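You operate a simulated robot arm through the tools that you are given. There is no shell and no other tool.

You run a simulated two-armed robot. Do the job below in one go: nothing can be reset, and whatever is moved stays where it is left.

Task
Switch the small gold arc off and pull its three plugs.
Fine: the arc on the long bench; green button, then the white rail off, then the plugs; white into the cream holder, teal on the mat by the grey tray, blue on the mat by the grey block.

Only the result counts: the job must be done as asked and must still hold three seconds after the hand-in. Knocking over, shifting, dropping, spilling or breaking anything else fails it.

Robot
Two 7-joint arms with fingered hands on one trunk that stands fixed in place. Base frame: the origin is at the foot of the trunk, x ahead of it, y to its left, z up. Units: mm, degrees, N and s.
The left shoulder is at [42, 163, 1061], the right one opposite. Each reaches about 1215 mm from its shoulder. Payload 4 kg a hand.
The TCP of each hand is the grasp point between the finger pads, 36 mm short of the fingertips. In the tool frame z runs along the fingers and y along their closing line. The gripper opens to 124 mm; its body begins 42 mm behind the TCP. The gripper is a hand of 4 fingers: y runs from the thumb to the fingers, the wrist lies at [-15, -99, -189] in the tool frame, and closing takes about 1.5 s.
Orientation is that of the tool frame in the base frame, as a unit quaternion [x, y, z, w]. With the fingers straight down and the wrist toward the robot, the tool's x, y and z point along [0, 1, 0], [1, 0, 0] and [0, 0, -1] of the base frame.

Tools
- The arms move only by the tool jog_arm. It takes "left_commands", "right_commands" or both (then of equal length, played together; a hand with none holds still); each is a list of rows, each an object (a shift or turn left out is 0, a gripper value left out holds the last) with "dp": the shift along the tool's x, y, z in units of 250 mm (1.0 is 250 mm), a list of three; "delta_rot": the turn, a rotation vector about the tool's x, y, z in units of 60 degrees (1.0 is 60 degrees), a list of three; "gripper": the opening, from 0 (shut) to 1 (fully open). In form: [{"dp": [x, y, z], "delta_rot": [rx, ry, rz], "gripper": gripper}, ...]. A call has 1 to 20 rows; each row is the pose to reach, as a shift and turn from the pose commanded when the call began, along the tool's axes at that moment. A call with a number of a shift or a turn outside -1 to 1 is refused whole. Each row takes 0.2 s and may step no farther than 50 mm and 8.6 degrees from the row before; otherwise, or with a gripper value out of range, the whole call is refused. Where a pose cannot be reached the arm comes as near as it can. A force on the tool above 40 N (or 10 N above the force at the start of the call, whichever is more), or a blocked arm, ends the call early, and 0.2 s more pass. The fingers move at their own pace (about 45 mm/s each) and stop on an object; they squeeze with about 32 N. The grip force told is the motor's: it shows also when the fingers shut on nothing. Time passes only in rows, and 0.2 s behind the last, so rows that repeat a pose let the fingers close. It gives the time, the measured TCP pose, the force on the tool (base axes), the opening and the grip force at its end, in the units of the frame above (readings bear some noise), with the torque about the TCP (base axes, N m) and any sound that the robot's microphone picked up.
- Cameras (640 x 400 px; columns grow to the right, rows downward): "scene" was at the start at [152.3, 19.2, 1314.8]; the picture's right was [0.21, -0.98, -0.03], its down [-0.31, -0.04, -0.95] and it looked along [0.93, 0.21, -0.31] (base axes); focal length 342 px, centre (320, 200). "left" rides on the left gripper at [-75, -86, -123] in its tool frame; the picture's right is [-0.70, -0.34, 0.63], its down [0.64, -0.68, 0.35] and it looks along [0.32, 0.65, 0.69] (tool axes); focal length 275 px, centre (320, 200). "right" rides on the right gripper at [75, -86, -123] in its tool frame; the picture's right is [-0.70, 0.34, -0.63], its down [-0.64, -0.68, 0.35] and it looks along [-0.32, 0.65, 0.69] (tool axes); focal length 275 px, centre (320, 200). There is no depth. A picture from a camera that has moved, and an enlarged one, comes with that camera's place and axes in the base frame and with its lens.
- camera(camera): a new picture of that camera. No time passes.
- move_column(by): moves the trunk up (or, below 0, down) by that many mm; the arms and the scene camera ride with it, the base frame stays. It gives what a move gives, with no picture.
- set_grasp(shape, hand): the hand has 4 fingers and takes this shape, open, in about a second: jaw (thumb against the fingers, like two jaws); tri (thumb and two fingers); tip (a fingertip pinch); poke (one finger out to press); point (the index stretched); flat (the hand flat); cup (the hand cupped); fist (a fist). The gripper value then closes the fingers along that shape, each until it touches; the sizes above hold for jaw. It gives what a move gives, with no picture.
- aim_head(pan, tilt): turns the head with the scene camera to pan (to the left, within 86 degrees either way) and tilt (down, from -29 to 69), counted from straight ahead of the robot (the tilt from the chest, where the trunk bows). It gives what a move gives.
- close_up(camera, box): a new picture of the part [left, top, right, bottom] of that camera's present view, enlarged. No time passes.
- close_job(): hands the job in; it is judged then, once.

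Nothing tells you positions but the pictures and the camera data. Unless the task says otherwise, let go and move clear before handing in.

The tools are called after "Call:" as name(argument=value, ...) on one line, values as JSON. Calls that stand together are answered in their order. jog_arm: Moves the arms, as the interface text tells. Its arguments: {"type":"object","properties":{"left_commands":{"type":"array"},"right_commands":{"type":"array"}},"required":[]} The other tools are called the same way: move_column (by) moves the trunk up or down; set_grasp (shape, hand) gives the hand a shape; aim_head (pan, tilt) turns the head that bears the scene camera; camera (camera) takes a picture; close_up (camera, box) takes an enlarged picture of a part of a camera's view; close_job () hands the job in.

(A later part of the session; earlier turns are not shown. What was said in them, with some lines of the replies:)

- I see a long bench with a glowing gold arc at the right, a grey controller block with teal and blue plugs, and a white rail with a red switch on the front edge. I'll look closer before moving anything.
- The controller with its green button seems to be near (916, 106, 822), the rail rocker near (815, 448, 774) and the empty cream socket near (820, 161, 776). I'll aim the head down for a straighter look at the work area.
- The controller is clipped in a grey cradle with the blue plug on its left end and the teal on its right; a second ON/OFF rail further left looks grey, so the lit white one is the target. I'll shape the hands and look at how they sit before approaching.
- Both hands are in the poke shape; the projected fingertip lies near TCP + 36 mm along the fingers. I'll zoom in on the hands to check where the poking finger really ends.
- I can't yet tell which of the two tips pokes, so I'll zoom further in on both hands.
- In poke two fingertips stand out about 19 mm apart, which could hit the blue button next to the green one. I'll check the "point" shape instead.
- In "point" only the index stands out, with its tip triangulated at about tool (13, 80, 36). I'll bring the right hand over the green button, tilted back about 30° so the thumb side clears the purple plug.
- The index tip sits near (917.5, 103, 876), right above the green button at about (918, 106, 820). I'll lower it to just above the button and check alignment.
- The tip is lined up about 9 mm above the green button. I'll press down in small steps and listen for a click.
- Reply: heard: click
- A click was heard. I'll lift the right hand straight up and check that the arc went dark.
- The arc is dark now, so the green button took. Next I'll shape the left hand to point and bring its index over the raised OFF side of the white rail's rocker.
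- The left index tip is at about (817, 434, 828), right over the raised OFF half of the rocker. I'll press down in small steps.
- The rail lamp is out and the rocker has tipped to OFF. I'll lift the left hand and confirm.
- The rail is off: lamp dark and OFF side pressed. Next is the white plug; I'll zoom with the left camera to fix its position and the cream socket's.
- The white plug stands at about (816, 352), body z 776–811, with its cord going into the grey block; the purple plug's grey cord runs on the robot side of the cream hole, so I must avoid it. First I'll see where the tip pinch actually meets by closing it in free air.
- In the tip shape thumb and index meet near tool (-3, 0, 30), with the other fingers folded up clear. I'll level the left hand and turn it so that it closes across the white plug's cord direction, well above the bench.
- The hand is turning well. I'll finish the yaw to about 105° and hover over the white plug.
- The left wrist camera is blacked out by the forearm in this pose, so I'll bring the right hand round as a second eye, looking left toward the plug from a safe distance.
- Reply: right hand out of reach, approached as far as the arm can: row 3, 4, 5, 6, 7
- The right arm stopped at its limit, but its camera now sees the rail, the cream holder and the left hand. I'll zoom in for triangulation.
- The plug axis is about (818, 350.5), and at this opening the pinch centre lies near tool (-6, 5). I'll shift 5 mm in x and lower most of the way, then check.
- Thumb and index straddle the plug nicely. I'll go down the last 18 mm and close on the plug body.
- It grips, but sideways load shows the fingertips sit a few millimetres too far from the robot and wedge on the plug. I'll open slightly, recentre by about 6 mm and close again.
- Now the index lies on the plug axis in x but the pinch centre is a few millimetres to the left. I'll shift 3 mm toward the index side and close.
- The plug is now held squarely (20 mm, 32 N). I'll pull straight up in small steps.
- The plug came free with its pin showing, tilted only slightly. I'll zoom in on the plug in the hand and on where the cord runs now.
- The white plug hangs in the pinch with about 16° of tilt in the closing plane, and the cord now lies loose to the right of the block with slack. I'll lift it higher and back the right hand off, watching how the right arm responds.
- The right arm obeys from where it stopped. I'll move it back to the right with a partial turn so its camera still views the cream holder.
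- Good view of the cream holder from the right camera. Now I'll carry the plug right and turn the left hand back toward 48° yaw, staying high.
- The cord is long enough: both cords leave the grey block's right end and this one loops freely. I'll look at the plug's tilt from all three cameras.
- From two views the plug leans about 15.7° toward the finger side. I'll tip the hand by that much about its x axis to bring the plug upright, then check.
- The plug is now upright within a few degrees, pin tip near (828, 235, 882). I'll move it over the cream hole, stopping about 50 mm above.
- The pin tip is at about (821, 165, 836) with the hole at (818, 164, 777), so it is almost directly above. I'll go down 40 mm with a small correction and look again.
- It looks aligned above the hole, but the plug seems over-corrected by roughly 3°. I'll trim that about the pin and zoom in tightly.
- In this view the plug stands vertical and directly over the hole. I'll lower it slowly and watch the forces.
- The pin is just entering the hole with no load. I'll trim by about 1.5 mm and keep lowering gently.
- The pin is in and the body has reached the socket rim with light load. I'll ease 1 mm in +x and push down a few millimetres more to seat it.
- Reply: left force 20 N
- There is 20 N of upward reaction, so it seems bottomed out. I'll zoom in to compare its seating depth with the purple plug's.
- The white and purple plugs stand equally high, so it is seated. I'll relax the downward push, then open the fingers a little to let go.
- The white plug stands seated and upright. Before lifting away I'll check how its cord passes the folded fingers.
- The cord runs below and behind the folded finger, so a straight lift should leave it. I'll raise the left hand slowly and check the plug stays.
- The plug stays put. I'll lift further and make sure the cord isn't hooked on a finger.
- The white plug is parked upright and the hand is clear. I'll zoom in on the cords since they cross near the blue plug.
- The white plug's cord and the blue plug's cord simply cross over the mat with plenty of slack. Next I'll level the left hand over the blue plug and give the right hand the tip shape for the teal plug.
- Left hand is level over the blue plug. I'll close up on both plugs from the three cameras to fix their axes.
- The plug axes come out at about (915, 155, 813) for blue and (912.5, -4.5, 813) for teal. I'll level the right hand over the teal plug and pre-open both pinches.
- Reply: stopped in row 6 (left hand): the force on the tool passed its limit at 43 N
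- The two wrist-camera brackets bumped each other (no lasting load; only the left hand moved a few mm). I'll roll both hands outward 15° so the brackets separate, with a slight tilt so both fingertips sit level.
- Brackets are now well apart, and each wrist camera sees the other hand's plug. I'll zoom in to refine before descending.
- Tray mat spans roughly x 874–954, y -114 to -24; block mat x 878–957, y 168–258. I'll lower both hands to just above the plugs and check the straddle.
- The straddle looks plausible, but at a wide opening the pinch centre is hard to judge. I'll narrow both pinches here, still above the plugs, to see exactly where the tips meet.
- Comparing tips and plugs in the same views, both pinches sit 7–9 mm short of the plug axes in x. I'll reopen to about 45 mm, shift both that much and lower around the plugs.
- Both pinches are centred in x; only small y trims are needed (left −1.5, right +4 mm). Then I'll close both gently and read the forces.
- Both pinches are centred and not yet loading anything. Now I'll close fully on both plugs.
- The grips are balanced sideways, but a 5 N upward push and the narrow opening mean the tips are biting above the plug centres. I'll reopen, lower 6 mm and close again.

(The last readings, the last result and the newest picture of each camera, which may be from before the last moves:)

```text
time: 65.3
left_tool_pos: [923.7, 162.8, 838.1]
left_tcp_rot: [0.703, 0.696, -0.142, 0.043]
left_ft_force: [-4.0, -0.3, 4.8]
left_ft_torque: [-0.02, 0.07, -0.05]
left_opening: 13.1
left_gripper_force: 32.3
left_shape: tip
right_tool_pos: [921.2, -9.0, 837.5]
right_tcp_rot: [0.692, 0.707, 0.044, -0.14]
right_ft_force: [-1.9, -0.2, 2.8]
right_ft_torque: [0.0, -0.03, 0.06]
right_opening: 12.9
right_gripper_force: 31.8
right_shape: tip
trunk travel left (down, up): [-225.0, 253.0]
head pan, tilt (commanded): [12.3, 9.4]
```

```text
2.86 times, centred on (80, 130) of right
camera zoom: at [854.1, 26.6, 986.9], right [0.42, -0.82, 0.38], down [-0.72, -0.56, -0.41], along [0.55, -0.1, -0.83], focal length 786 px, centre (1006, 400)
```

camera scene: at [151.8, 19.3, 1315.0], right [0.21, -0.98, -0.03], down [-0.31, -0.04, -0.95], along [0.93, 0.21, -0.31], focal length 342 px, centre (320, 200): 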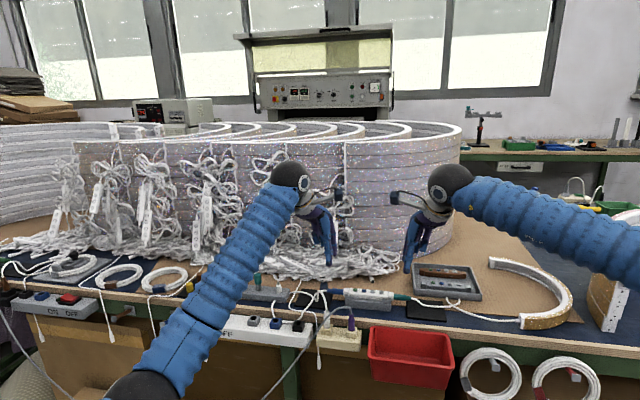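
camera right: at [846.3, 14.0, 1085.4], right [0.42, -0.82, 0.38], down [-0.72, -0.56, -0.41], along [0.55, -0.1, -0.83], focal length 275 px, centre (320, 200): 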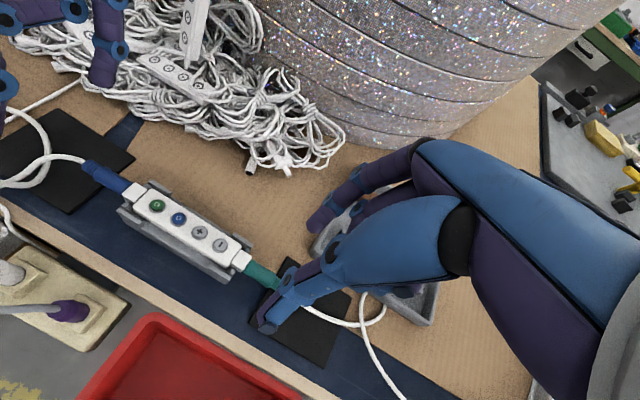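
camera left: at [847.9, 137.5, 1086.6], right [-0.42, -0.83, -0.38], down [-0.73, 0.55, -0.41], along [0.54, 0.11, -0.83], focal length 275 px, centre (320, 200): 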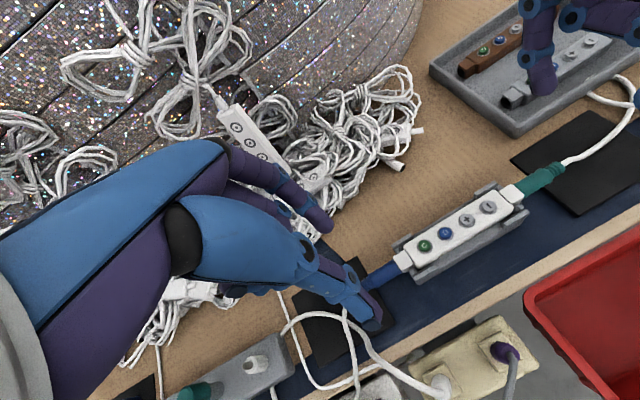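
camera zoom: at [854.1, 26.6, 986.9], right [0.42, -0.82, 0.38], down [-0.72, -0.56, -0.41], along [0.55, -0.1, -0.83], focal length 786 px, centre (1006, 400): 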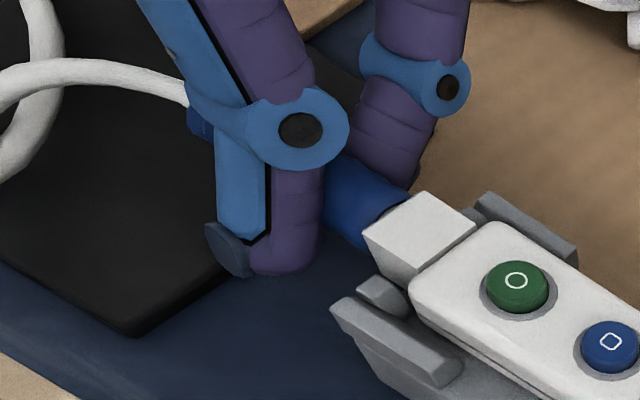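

Grips are now fair (13 mm, 32 N each, little side load). I'll draw both plugs outward together in small steps so the pulls balance on the controller.

Call:
jog_arm(left_commands=[{"dp": [0.0058, -0.0002, -0.0015]}, {"dp": [0.0116, -0.0004, -0.0031]}, {"dp": [0.0193, -0.0007, -0.0051]}, {"dp": [0.027, -0.001, -0.0072]}, {"dp": [0.0348, -0.0013, -0.0092]}, {"dp": [0.0464, -0.0017, -0.0123]}, {"dp": [0.058, -0.0022, -0.0154]}, {"dp": [0.0696, -0.0026, -0.0184]}, {"dp": [0.0811, -0.003, -0.0215]}, {"dp": [0.0927, -0.0035, -0.0246]}], right_commands=[{"dp": [-0.0058, -0.0002, -0.0015]}, {"dp": [-0.0116, -0.0004, -0.0031]}, {"dp": [-0.0193, -0.0007, -0.0051]}, {"dp": [-0.027, -0.001, -0.0072]}, {"dp": [-0.0348, -0.0013, -0.0092]}, {"dp": [-0.0464, -0.0017, -0.0123]}, {"dp": [-0.058, -0.0022, -0.0154]}, {"dp": [-0.0696, -0.0026, -0.0184]}, {"dp": [-0.0811, -0.003, -0.0215]}, {"dp": [-0.0927, -0.0035, -0.0246]}])

Call:
close_up(camera="scene", box=[310, 250, 430, 320])

Call:
close_up(camera="left", box=[440, 40, 640, 220])

Call:
close_up(camera="right", box=[0, 40, 200, 220])

```text
time: 67.5
left_tool_pos: [925.8, 186.1, 836.3]
left_tcp_rot: [0.703, 0.696, -0.142, 0.043]
left_ft_force: [-0.2, 0.7, 0.0]
left_ft_torque: [0.01, -0.01, 0.01]
left_opening: 11.1
left_gripper_force: 32.2
left_shape: tip
right_tool_pos: [922.2, -35.8, 837.7]
right_tcp_rot: [0.693, 0.706, 0.042, -0.141]
right_ft_force: [0.6, 0.2, -0.1]
right_ft_torque: [-0.01, -0.01, 0.03]
right_opening: 10.6
right_gripper_force: 32.0
right_shape: tip
trunk travel left (down, up): [-225.0, 253.0]
head pan, tilt (commanded): [12.3, 9.4]
```

```text
5.33 times, centred on (370, 285) of scene
camera zoom: at [152.4, 18.9, 1314.8], right [0.21, -0.98, -0.03], down [-0.31, -0.03, -0.95], along [0.93, 0.21, -0.31], focal length 1825 px, centre (53, -253)
```

zoom: 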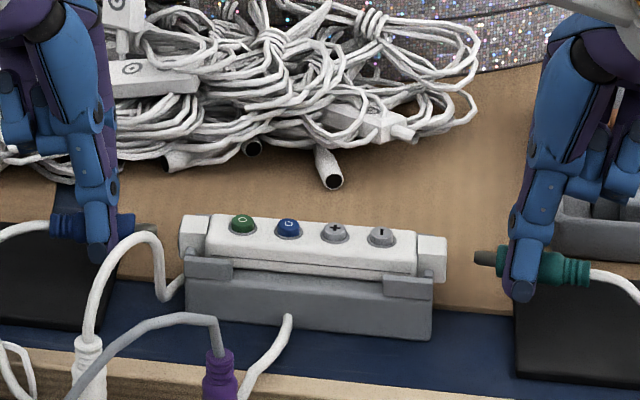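

```text
2.22 times, centred on (540, 130) of left
camera zoom: at [856.8, 148.0, 984.5], right [-0.42, -0.83, -0.38], down [-0.73, 0.55, -0.4], along [0.54, 0.11, -0.83], focal length 612 px, centre (-169, 356)
```

zoom: 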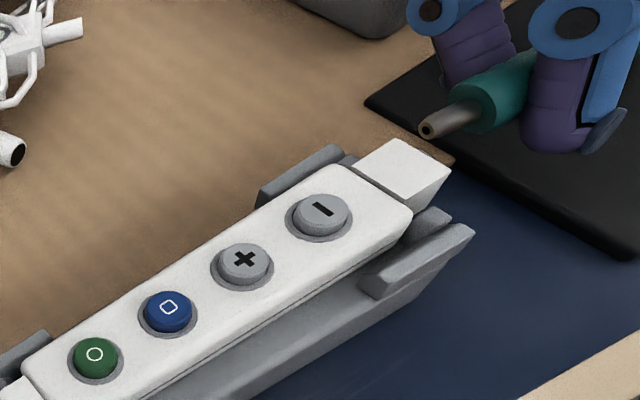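

```text
2.22 times, centred on (100, 130) of right
camera zoom: at [854.3, 2.0, 986.4], right [0.42, -0.82, 0.38], down [-0.72, -0.56, -0.41], along [0.55, -0.1, -0.83], focal length 612 px, centre (809, 356)
```

zoom: 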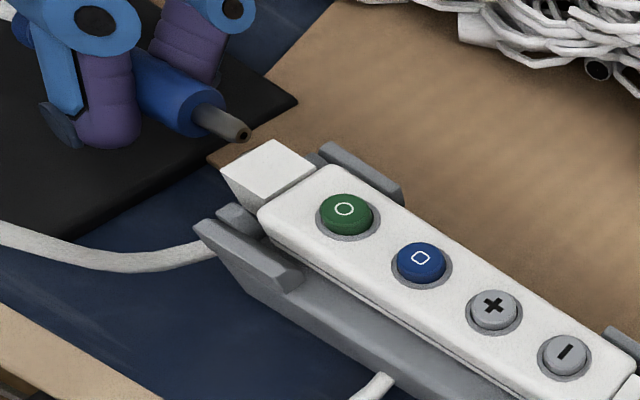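

Both plugs are out, pins showing, and the controller hasn't moved. Before laying them I'll check where the cords lie over the two mats.

Call:
close_up(camera="scene", box=[250, 250, 390, 340])

Call:
camera(camera="right")

Call:
camera(camera="left")

Call:
close_up(camera="scene", box=[380, 250, 520, 340])

```text
4.44 times, centred on (320, 295) of scene
camera zoom: at [152.4, 18.9, 1314.8], right [0.21, -0.98, -0.03], down [-0.31, -0.03, -0.95], along [0.93, 0.21, -0.31], focal length 1521 px, centre (320, -222)
```

zoom: 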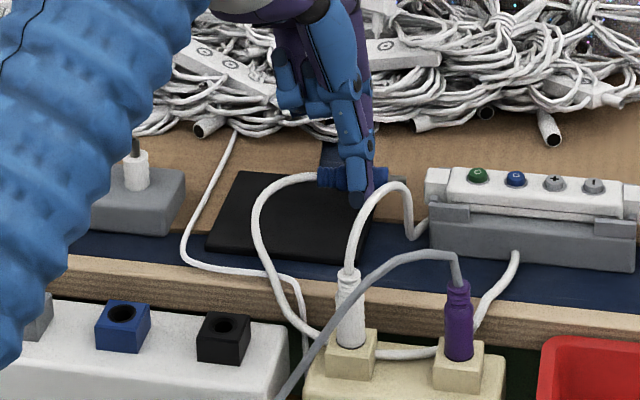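

```text
taken
camera right: at [854.3, 2.0, 986.4], right [0.42, -0.82, 0.38], down [-0.72, -0.56, -0.41], along [0.55, -0.1, -0.83], focal length 275 px, centre (320, 200)
```

right: 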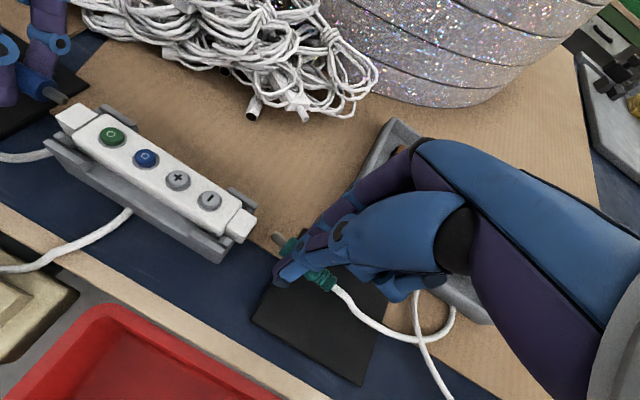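

```text
taken
camera left: at [856.8, 148.0, 984.5], right [-0.42, -0.83, -0.38], down [-0.73, 0.55, -0.4], along [0.54, 0.11, -0.83], focal length 275 px, centre (320, 200)
```

left: 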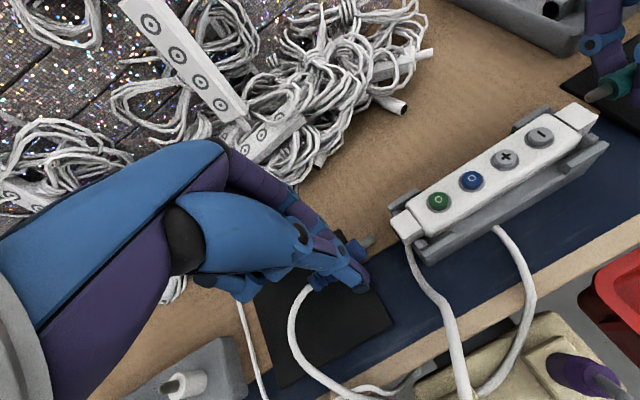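

```text
4.44 times, centred on (450, 295) of scene
camera zoom: at [152.4, 18.9, 1314.8], right [0.21, -0.98, -0.03], down [-0.31, -0.03, -0.95], along [0.93, 0.21, -0.31], focal length 1521 px, centre (-258, -222)
```

zoom: 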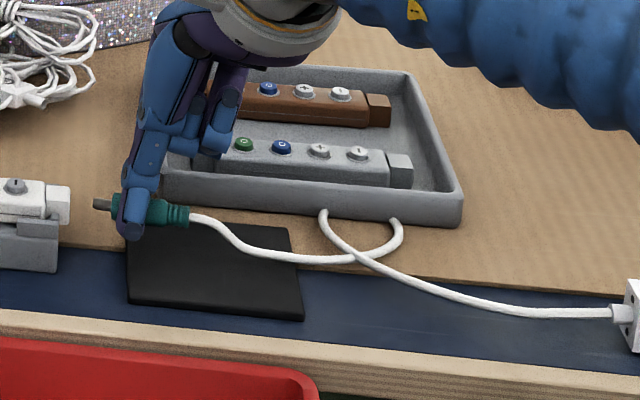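

Cords keep clear enough of both mats. I'll carry both plugs outward over their mats at this height, keeping the teal a bit toward the robot to clear the tray wall.

Call:
jog_arm(left_commands=[{"dp": [0.036, -0.004, -0.009]}, {"dp": [0.072, -0.008, -0.018]}, {"dp": [0.108, -0.013, -0.027]}, {"dp": [0.143, -0.017, -0.036]}, {"dp": [0.143, -0.017, -0.036]}], right_commands=[{"dp": [-0.039, -0.009, -0.009]}, {"dp": [-0.078, -0.018, -0.018]}, {"dp": [-0.117, -0.028, -0.028]}, {"dp": [-0.155, -0.037, -0.037]}, {"dp": [-0.155, -0.037, -0.037]}])

Call:
close_up(camera="scene", box=[280, 255, 380, 325])

Call:
close_up(camera="scene", box=[390, 255, 490, 325])

Call:
camera(camera="right")

Call:
camera(camera="left")

```text
time: 68.7
left_tool_pos: [923.2, 224.6, 837.0]
left_tcp_rot: [0.702, 0.696, -0.142, 0.042]
left_ft_force: [-0.7, 0.1, -0.1]
left_ft_torque: [-0.02, 0.02, 0.0]
left_opening: 11.2
left_gripper_force: 32.6
left_shape: tip
right_tool_pos: [913.9, -72.0, 838.5]
right_tcp_rot: [0.693, 0.706, 0.042, -0.141]
right_ft_force: [0.5, 0.3, -0.7]
right_ft_torque: [0.0, -0.03, 0.01]
right_opening: 10.1
right_gripper_force: 31.7
right_shape: tip
trunk travel left (down, up): [-225.0, 253.0]
head pan, tilt (commanded): [12.3, 9.4]
```

```text
5.71 times, centred on (330, 290) of scene
camera zoom: at [152.5, 19.1, 1314.8], right [0.21, -0.98, -0.03], down [-0.31, -0.03, -0.95], along [0.93, 0.21, -0.31], focal length 1955 px, centre (263, -314)
```

zoom: 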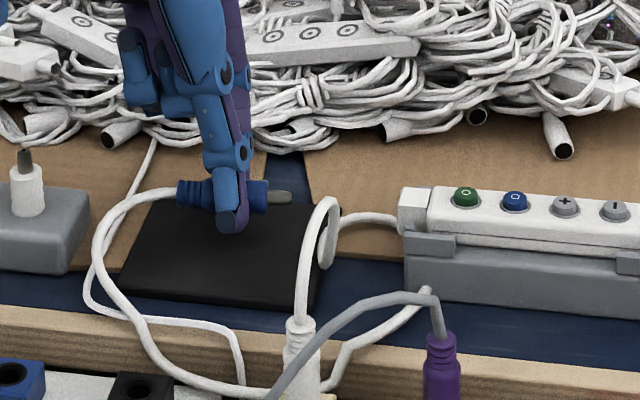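

```text
5.71 times, centred on (440, 290) of scene
camera zoom: at [152.5, 19.1, 1314.8], right [0.21, -0.98, -0.03], down [-0.31, -0.03, -0.95], along [0.93, 0.21, -0.31], focal length 1955 px, centre (-366, -314)
```

zoom: 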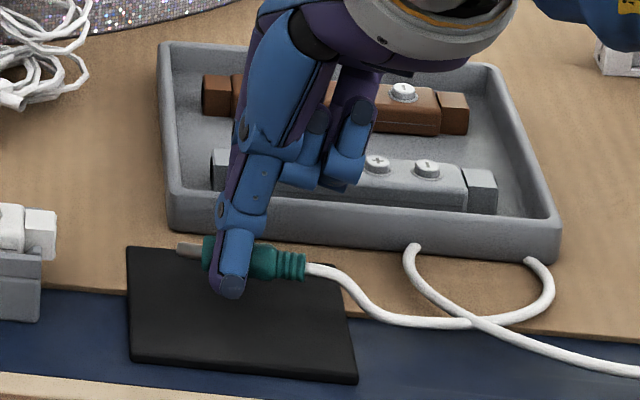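

```text
taken
camera right: at [847.1, -36.7, 987.0], right [0.42, -0.82, 0.38], down [-0.72, -0.56, -0.4], along [0.55, -0.1, -0.83], focal length 275 px, centre (320, 200)
```

right: 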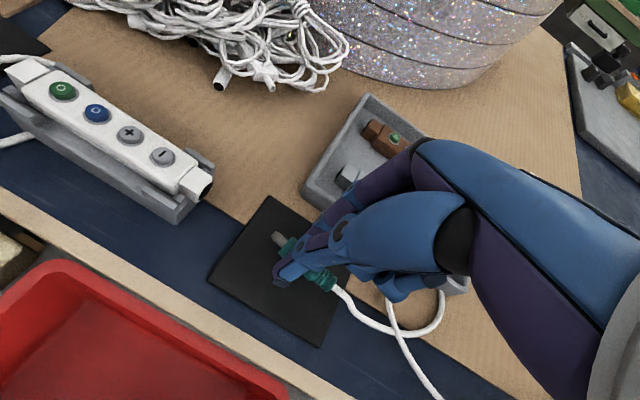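

```text
taken
camera left: at [853.8, 186.6, 985.4], right [-0.42, -0.83, -0.38], down [-0.73, 0.55, -0.4], along [0.54, 0.11, -0.83], focal length 275 px, centre (320, 200)
```

left: 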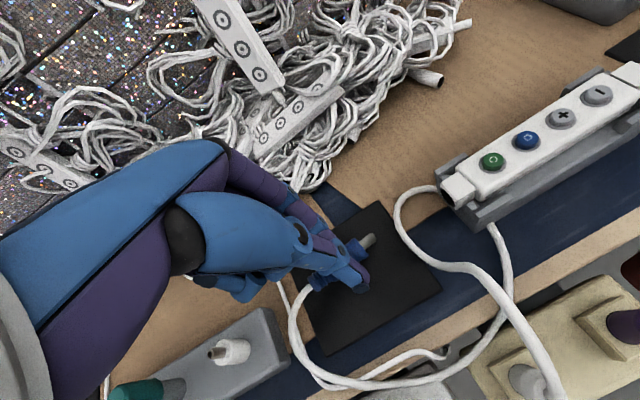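

Both plugs hang level, each fully above its own mat. I'll lower both 12 mm and then look again.

Call:
jog_arm(left_commands=[{"dp": [0.014, 0.003, 0.021]}, {"dp": [0.028, 0.006, 0.042]}, {"dp": [0.028, 0.006, 0.042]}], right_commands=[{"dp": [-0.0062, 0.0032, 0.023]}, {"dp": [-0.0124, 0.0064, 0.0459]}, {"dp": [-0.0124, 0.0064, 0.0459]}])

Call:
close_up(camera="scene", box=[290, 265, 350, 315])

Call:
close_up(camera="scene", box=[400, 275, 460, 325])

Call:
close_up(camera="right", box=[200, 180, 380, 320])

Call:
close_up(camera="left", box=[260, 180, 460, 340])

```text
time: 69.5
left_tool_pos: [922.4, 227.2, 825.8]
left_tcp_rot: [0.703, 0.696, -0.142, 0.042]
left_ft_force: [-0.7, -0.3, 1.1]
left_ft_torque: [-0.03, 0.06, 0.0]
left_opening: 11.2
left_gripper_force: 32.0
left_shape: tip
right_tool_pos: [914.7, -72.2, 826.6]
right_tcp_rot: [0.693, 0.706, 0.043, -0.141]
right_ft_force: [0.3, -0.8, 1.1]
right_ft_torque: [0.0, -0.02, 0.01]
right_opening: 10.2
right_gripper_force: 32.0
right_shape: tip
trunk travel left (down, up): [-225.0, 253.0]
head pan, tilt (commanded): [12.3, 9.4]
```

```text
8.00 times, centred on (320, 290) of scene
camera zoom: at [152.3, 18.9, 1314.9], right [0.21, -0.98, -0.03], down [-0.31, -0.03, -0.95], along [0.93, 0.21, -0.31], focal length 2737 px, centre (320, -520)
```

zoom: 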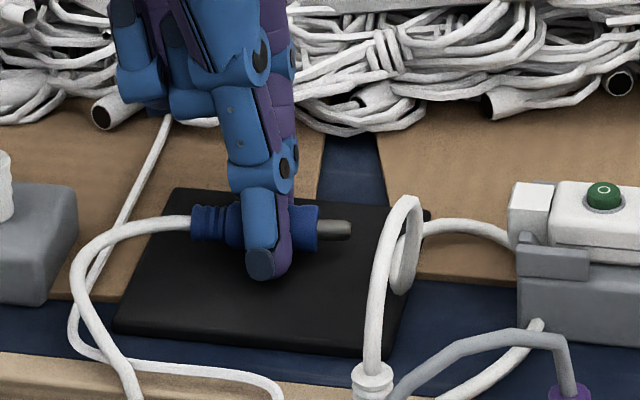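

```text
8.00 times, centred on (430, 300) of scene
camera zoom: at [152.3, 18.9, 1314.9], right [0.21, -0.98, -0.03], down [-0.31, -0.03, -0.95], along [0.93, 0.21, -0.31], focal length 2737 px, centre (-560, -600)
```

zoom: 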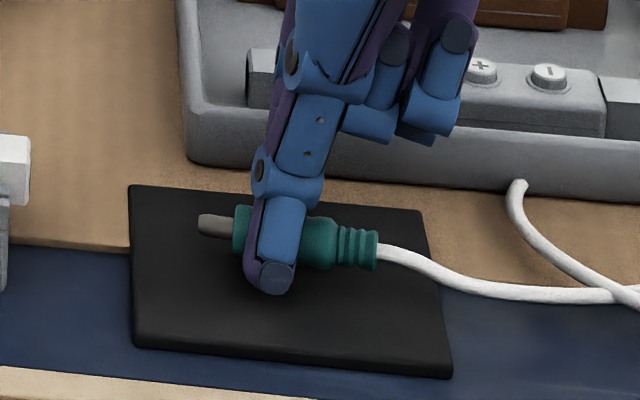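

```text
2.86 times, centred on (290, 250) of right
camera zoom: at [846.9, -37.2, 974.4], right [0.42, -0.82, 0.38], down [-0.72, -0.56, -0.4], along [0.55, -0.1, -0.83], focal length 786 px, centre (406, 57)
```

zoom: 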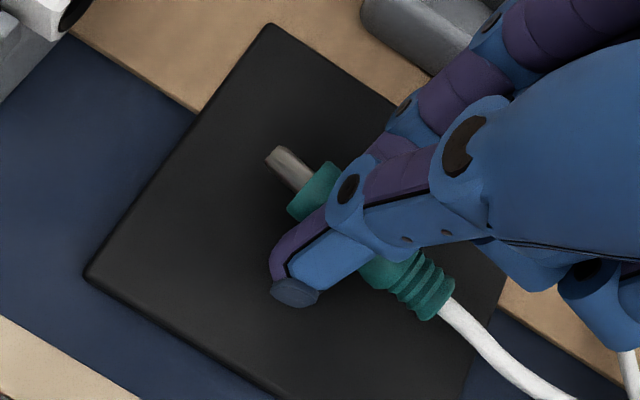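

```text
2.50 times, centred on (360, 260) of left
camera zoom: at [853.4, 189.8, 972.9], right [-0.42, -0.83, -0.38], down [-0.73, 0.55, -0.4], along [0.54, 0.11, -0.83], focal length 688 px, centre (220, 50)
```

zoom: 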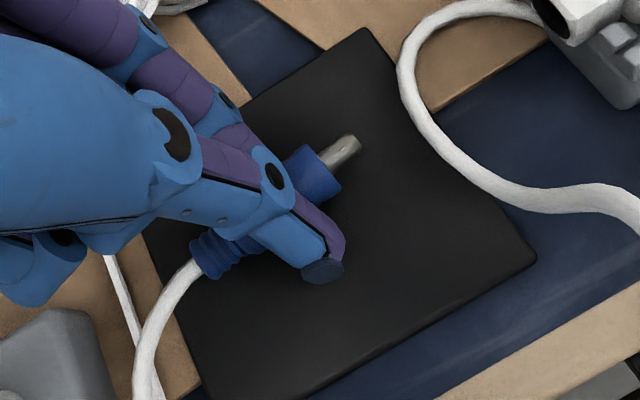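

Just a few millimetres remain. I'll step down 2 mm at a time until each hand feels the mat.

Call:
jog_arm(left_commands=[{"dp": [0.0021, 0.0011, 0.0076]}, {"dp": [0.0031, 0.0016, 0.0115]}, {"dp": [0.0031, 0.0016, 0.0115]}], right_commands=[{"dp": [-0.0021, 0.0011, 0.0076]}, {"dp": [-0.0031, 0.0016, 0.0115]}, {"dp": [-0.0031, 0.0016, 0.0115]}])

```text
time: 70.3
left_tool_pos: [920.0, 227.7, 825.3]
left_tcp_rot: [0.703, 0.696, -0.141, 0.044]
left_ft_force: [6.7, -0.4, 15.1]
left_ft_torque: [-0.1, -0.33, 0.0]
left_opening: 11.5
left_gripper_force: 32.1
left_shape: tip
right_tool_pos: [913.6, -73.6, 824.9]
right_tcp_rot: [0.692, 0.706, 0.045, -0.142]
right_ft_force: [3.8, 0.5, 13.1]
right_ft_torque: [0.1, -0.3, -0.03]
right_opening: 10.7
right_gripper_force: 31.8
right_shape: tip
trunk travel left (down, up): [-225.0, 253.0]
head pan, tilt (commanded): [12.3, 9.4]
```

Both hands feel the mat at about 13–15 N. I'll ease up 2 mm and open the fingers just enough to let the plugs rest.

Call:
jog_arm(left_commands=[{"dp": [-0.0021, -0.0011, -0.0076], "gripper": 0.0}, {"dp": [-0.0021, -0.0011, -0.0076], "gripper": 0.1}, {"dp": [-0.0021, -0.0011, -0.0076], "gripper": 0.14}, {"dp": [-0.0021, -0.0011, -0.0076], "gripper": 0.18}, {"dp": [-0.0021, -0.0011, -0.0076], "gripper": 0.22}, {"dp": [-0.0021, -0.0011, -0.0076], "gripper": 0.22}], right_commands=[{"dp": [0.0021, -0.0011, -0.0076], "gripper": 0.0}, {"dp": [0.0021, -0.0011, -0.0076], "gripper": 0.1}, {"dp": [0.0021, -0.0011, -0.0076], "gripper": 0.14}, {"dp": [0.0021, -0.0011, -0.0076], "gripper": 0.18}, {"dp": [0.0021, -0.0011, -0.0076], "gripper": 0.22}, {"dp": [0.0021, -0.0011, -0.0076], "gripper": 0.22}])

Call:
close_up(camera="scene", box=[290, 265, 350, 315])

Call:
close_up(camera="scene", box=[400, 275, 460, 325])

Call:
close_up(camera="right", box=[200, 180, 380, 320])

Call:
close_up(camera="left", box=[260, 180, 460, 340])

```text
time: 71.7
left_tool_pos: [921.0, 226.5, 822.6]
left_tcp_rot: [0.702, 0.696, -0.142, 0.043]
left_ft_force: [-2.3, 0.5, 3.1]
left_ft_torque: [-0.01, -0.01, -0.02]
left_opening: 25.4
left_gripper_force: 0.1
left_shape: tip
right_tool_pos: [914.8, -73.1, 824.3]
right_tcp_rot: [0.693, 0.706, 0.042, -0.141]
right_ft_force: [-1.0, -0.9, 1.6]
right_ft_torque: [0.03, 0.02, 0.0]
right_opening: 25.7
right_gripper_force: 0.0
right_shape: tip
trunk travel left (down, up): [-225.0, 253.0]
head pan, tilt (commanded): [12.3, 9.4]
```

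```text
8.00 times, centred on (320, 290) of scene
camera zoom: at [151.9, 18.9, 1314.8], right [0.21, -0.98, -0.03], down [-0.31, -0.03, -0.95], along [0.93, 0.21, -0.31], focal length 2737 px, centre (320, -520)
```

zoom: 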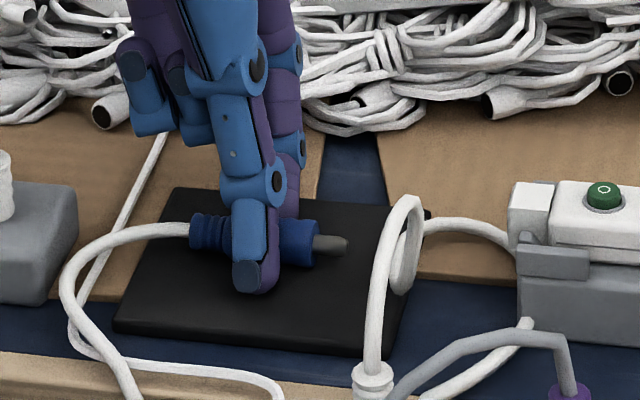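

```text
8.00 times, centred on (430, 300) of scene
camera zoom: at [151.9, 18.9, 1314.8], right [0.21, -0.98, -0.03], down [-0.31, -0.03, -0.95], along [0.93, 0.21, -0.31], focal length 2737 px, centre (-560, -600)
```

zoom: 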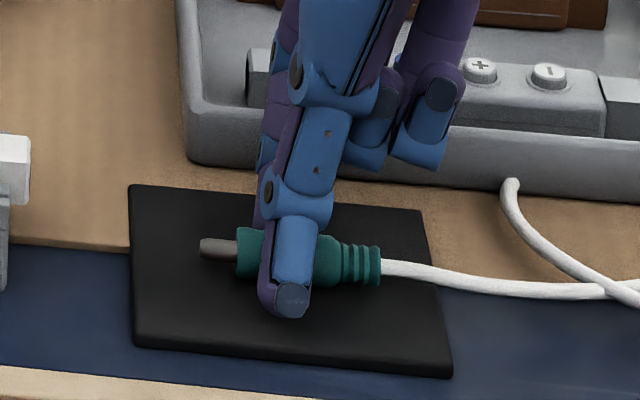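

```text
2.86 times, centred on (290, 250) of right
camera zoom: at [846.1, -37.5, 972.9], right [0.42, -0.82, 0.38], down [-0.72, -0.56, -0.4], along [0.55, -0.1, -0.83], focal length 786 px, centre (406, 57)
```

zoom: 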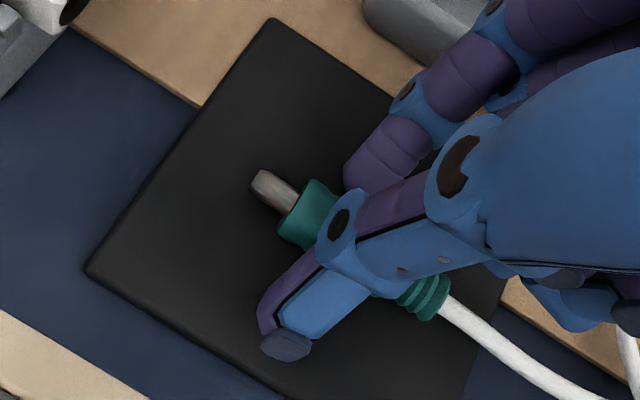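

```text
2.50 times, centred on (360, 260) of left
camera zoom: at [853.3, 189.8, 971.1], right [-0.42, -0.83, -0.38], down [-0.73, 0.55, -0.4], along [0.54, 0.11, -0.83], focal length 688 px, centre (220, 50)
```

zoom: 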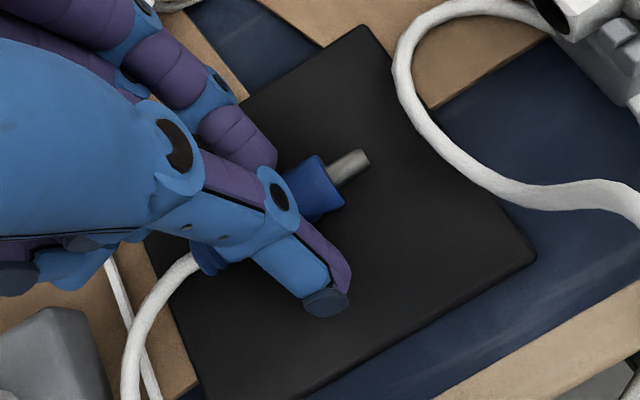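

Both plugs now rest on their mats. I'll open slightly more and lift both hands straight up.

Call:
jog_arm(left_commands=[{"gripper": 0.3}, {"gripper": 0.3}, {"dp": [-0.0103, -0.0053, -0.038], "gripper": 0.3}, {"dp": [-0.026, -0.0134, -0.0956], "gripper": 0.3}, {"dp": [-0.052, -0.027, -0.191], "gripper": 0.3}, {"dp": [-0.083, -0.043, -0.306], "gripper": 0.3}, {"dp": [-0.083, -0.043, -0.306], "gripper": 0.3}], right_commands=[{"gripper": 0.3}, {"gripper": 0.3}, {"dp": [0.0103, -0.0053, -0.038], "gripper": 0.3}, {"dp": [0.026, -0.0134, -0.0956], "gripper": 0.3}, {"dp": [0.052, -0.027, -0.191], "gripper": 0.3}, {"dp": [0.083, -0.043, -0.306], "gripper": 0.3}, {"dp": [0.083, -0.043, -0.306], "gripper": 0.3}])

Call:
close_up(camera="scene", box=[280, 250, 380, 330])

Call:
close_up(camera="scene", box=[380, 250, 500, 330])

Call:
camera(camera="right")

Call:
camera(camera="left")

```text
time: 73.3
left_tool_pos: [922.5, 228.8, 901.3]
left_tcp_rot: [0.703, 0.696, -0.142, 0.043]
left_ft_force: [0.5, -0.4, -0.3]
left_ft_torque: [0.01, 0.0, -0.04]
left_opening: 35.9
left_gripper_force: 0.1
left_shape: tip
right_tool_pos: [912.9, -73.1, 904.7]
right_tcp_rot: [0.693, 0.706, 0.042, -0.141]
right_ft_force: [-0.9, 0.3, 0.2]
right_ft_torque: [0.01, 0.01, -0.01]
right_opening: 35.5
right_gripper_force: 0.0
right_shape: tip
trunk travel left (down, up): [-225.0, 253.0]
head pan, tilt (commanded): [12.3, 9.4]
```

```text
5.00 times, centred on (330, 290) of scene
camera zoom: at [153.1, 19.0, 1314.5], right [0.21, -0.98, -0.03], down [-0.31, -0.03, -0.95], along [0.93, 0.21, -0.31], focal length 1711 px, centre (270, -250)
```

zoom: 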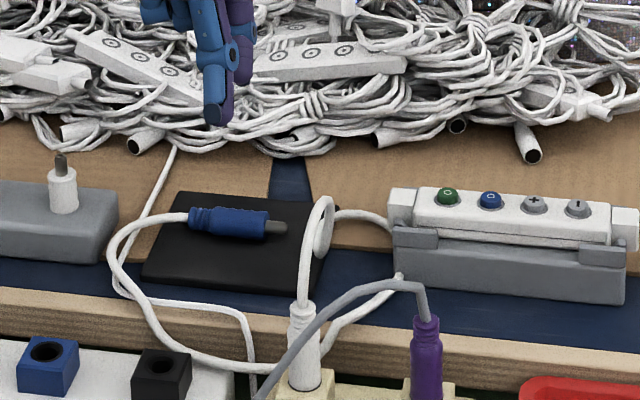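

```text
5.00 times, centred on (440, 290) of scene
camera zoom: at [153.1, 19.0, 1314.5], right [0.21, -0.98, -0.03], down [-0.31, -0.03, -0.95], along [0.93, 0.21, -0.31], focal length 1711 px, centre (-280, -250)
```

zoom: 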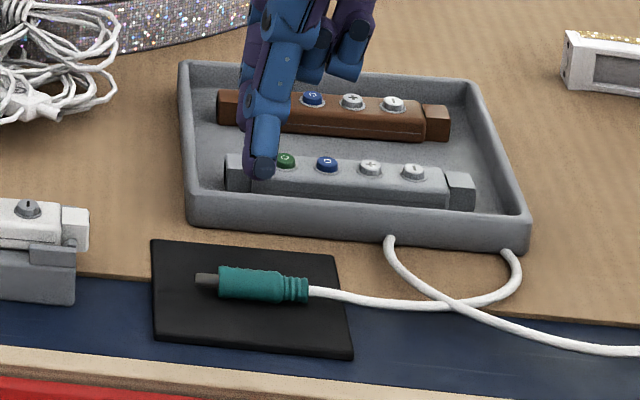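

```text
taken
camera right: at [846.1, -37.1, 1053.2], right [0.42, -0.82, 0.38], down [-0.72, -0.56, -0.4], along [0.55, -0.1, -0.83], focal length 275 px, centre (320, 200)
```

right: 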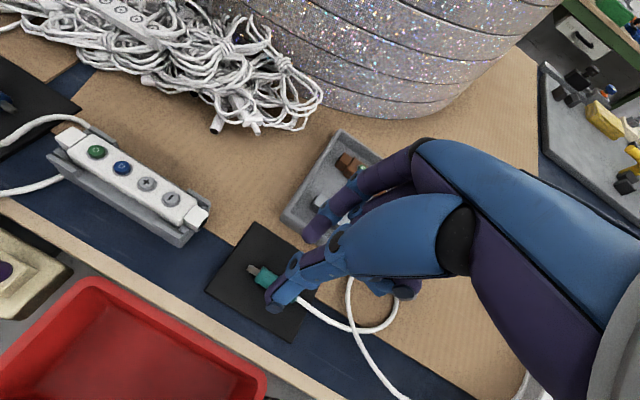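

```text
taken
camera left: at [854.0, 191.3, 1050.0], right [-0.42, -0.83, -0.38], down [-0.73, 0.55, -0.4], along [0.54, 0.11, -0.83], focal length 275 px, centre (320, 200)
```

left: 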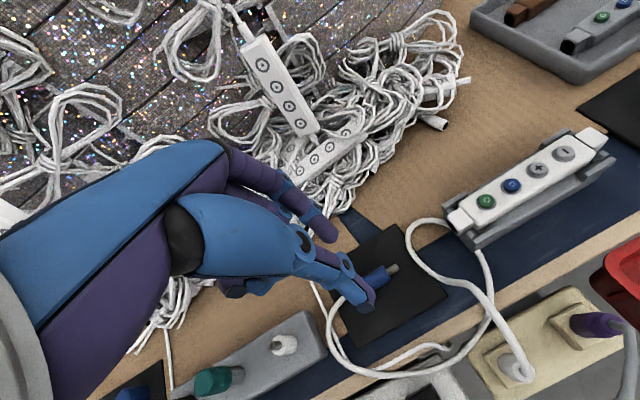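

White is in the cream holder, blue and teal rest wholly on their mats, the rail is off. I'll raise both hands well clear and take a last full look.

Call:
jog_arm(left_commands=[{"dp": [-0.05, -0.026, -0.18]}, {"dp": [-0.09, -0.075, -0.34]}, {"dp": [-0.09, -0.23, -0.4]}, {"dp": [-0.05, -0.4, -0.42]}, {"dp": [0.0, -0.55, -0.44]}, {"dp": [0.0, -0.55, -0.44]}], right_commands=[{"dp": [0.05, -0.026, -0.18]}, {"dp": [0.09, -0.075, -0.34]}, {"dp": [0.09, -0.23, -0.4]}, {"dp": [0.05, -0.4, -0.42]}, {"dp": [0.0, -0.55, -0.44]}, {"dp": [0.0, -0.55, -0.44]}])

Call:
camera(camera="scene")

Call:
close_up(camera="scene", box=[180, 250, 400, 388])

Call:
close_up(camera="scene", box=[380, 240, 600, 378])

```text
time: 74.7
left_tool_pos: [800.7, 259.4, 1027.0]
left_tcp_rot: [0.702, 0.696, -0.142, 0.042]
left_ft_force: [0.3, 0.8, -0.4]
left_ft_torque: [-0.06, -0.03, 0.01]
left_opening: 36.0
left_gripper_force: 0.0
left_shape: tip
right_tool_pos: [793.0, -108.2, 1026.1]
right_tcp_rot: [0.692, 0.707, 0.043, -0.141]
right_ft_force: [0.0, -0.1, -0.1]
right_ft_torque: [0.0, 0.01, 0.0]
right_opening: 35.7
right_gripper_force: 0.2
right_shape: tip
trunk travel left (down, up): [-225.0, 253.0]
head pan, tilt (commanded): [12.3, 9.4]
```

```text
taken
camera scene: at [153.6, 18.5, 1314.5], right [0.21, -0.98, -0.03], down [-0.31, -0.03, -0.95], along [0.93, 0.21, -0.31], focal length 342 px, centre (320, 200)
```

scene: 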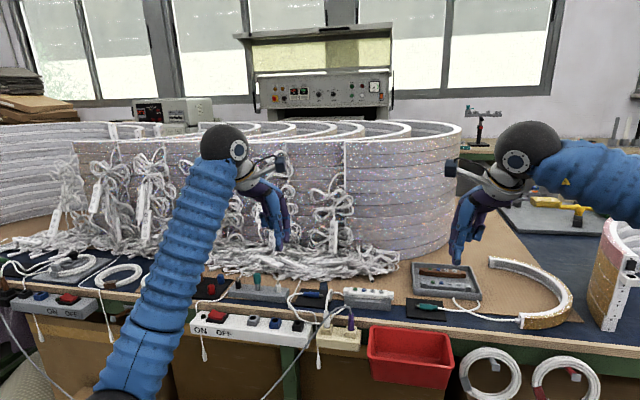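

```text
2.90 times, centred on (290, 319) of scene
camera zoom: at [153.6, 18.5, 1314.5], right [0.21, -0.98, -0.03], down [-0.31, -0.03, -0.95], along [0.93, 0.21, -0.31], focal length 992 px, centre (407, -145)
```

zoom: 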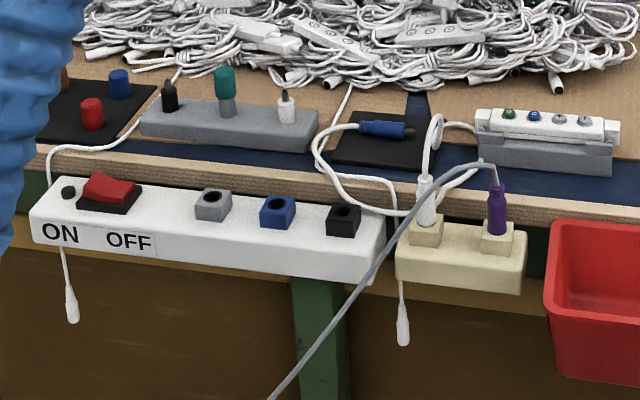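

```text
2.90 times, centred on (490, 309) of scene
camera zoom: at [153.6, 18.5, 1314.5], right [0.21, -0.98, -0.03], down [-0.31, -0.03, -0.95], along [0.93, 0.21, -0.31], focal length 992 px, centre (-173, -116)
```

zoom: 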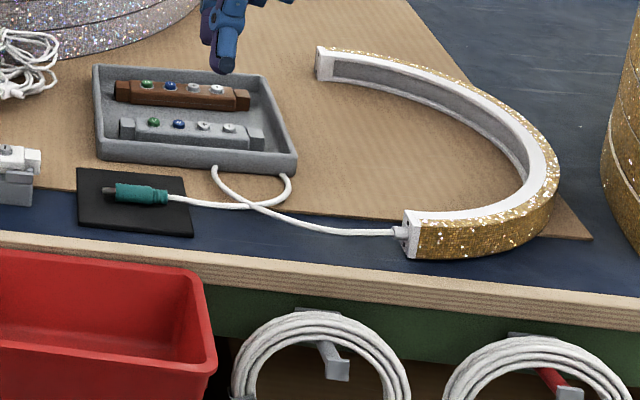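

Everything is in place: the arc is dark, the rail is off, white is seated in the cream holder, teal lies on the tray mat and blue on the block mat. The controller and other items have not moved and both hands are clear, so I'm handing in.

Call:
close_job()

```text
The job is handed in.
```

The small gold arc is off and all three of its plugs are out. I've handed the job in, but no verdict has come back yet.

- **Switching off:** I pressed the green button first; it clicked and the arc went dark. Then I switched the white rail to OFF, and its lamp went out.
- **White plug:** it is upright in the cream holder, seated as deep as the purple plug beside it.
- **Teal plug:** it lies fully on the mat by the grey tray.
- **Blue plug:** it lies fully on the mat between the peg block and the controller's grey cradle, the only mat next to either one.

I pulled the teal and blue plugs at the same time so the controller wouldn't slide. It shows no shift in the last pictures.

While I was positioning the hands, their two wrist-camera brackets bumped once. This moved the left hand a few millimetres and touched nothing on the bench.

Both hands have let go and are clear.
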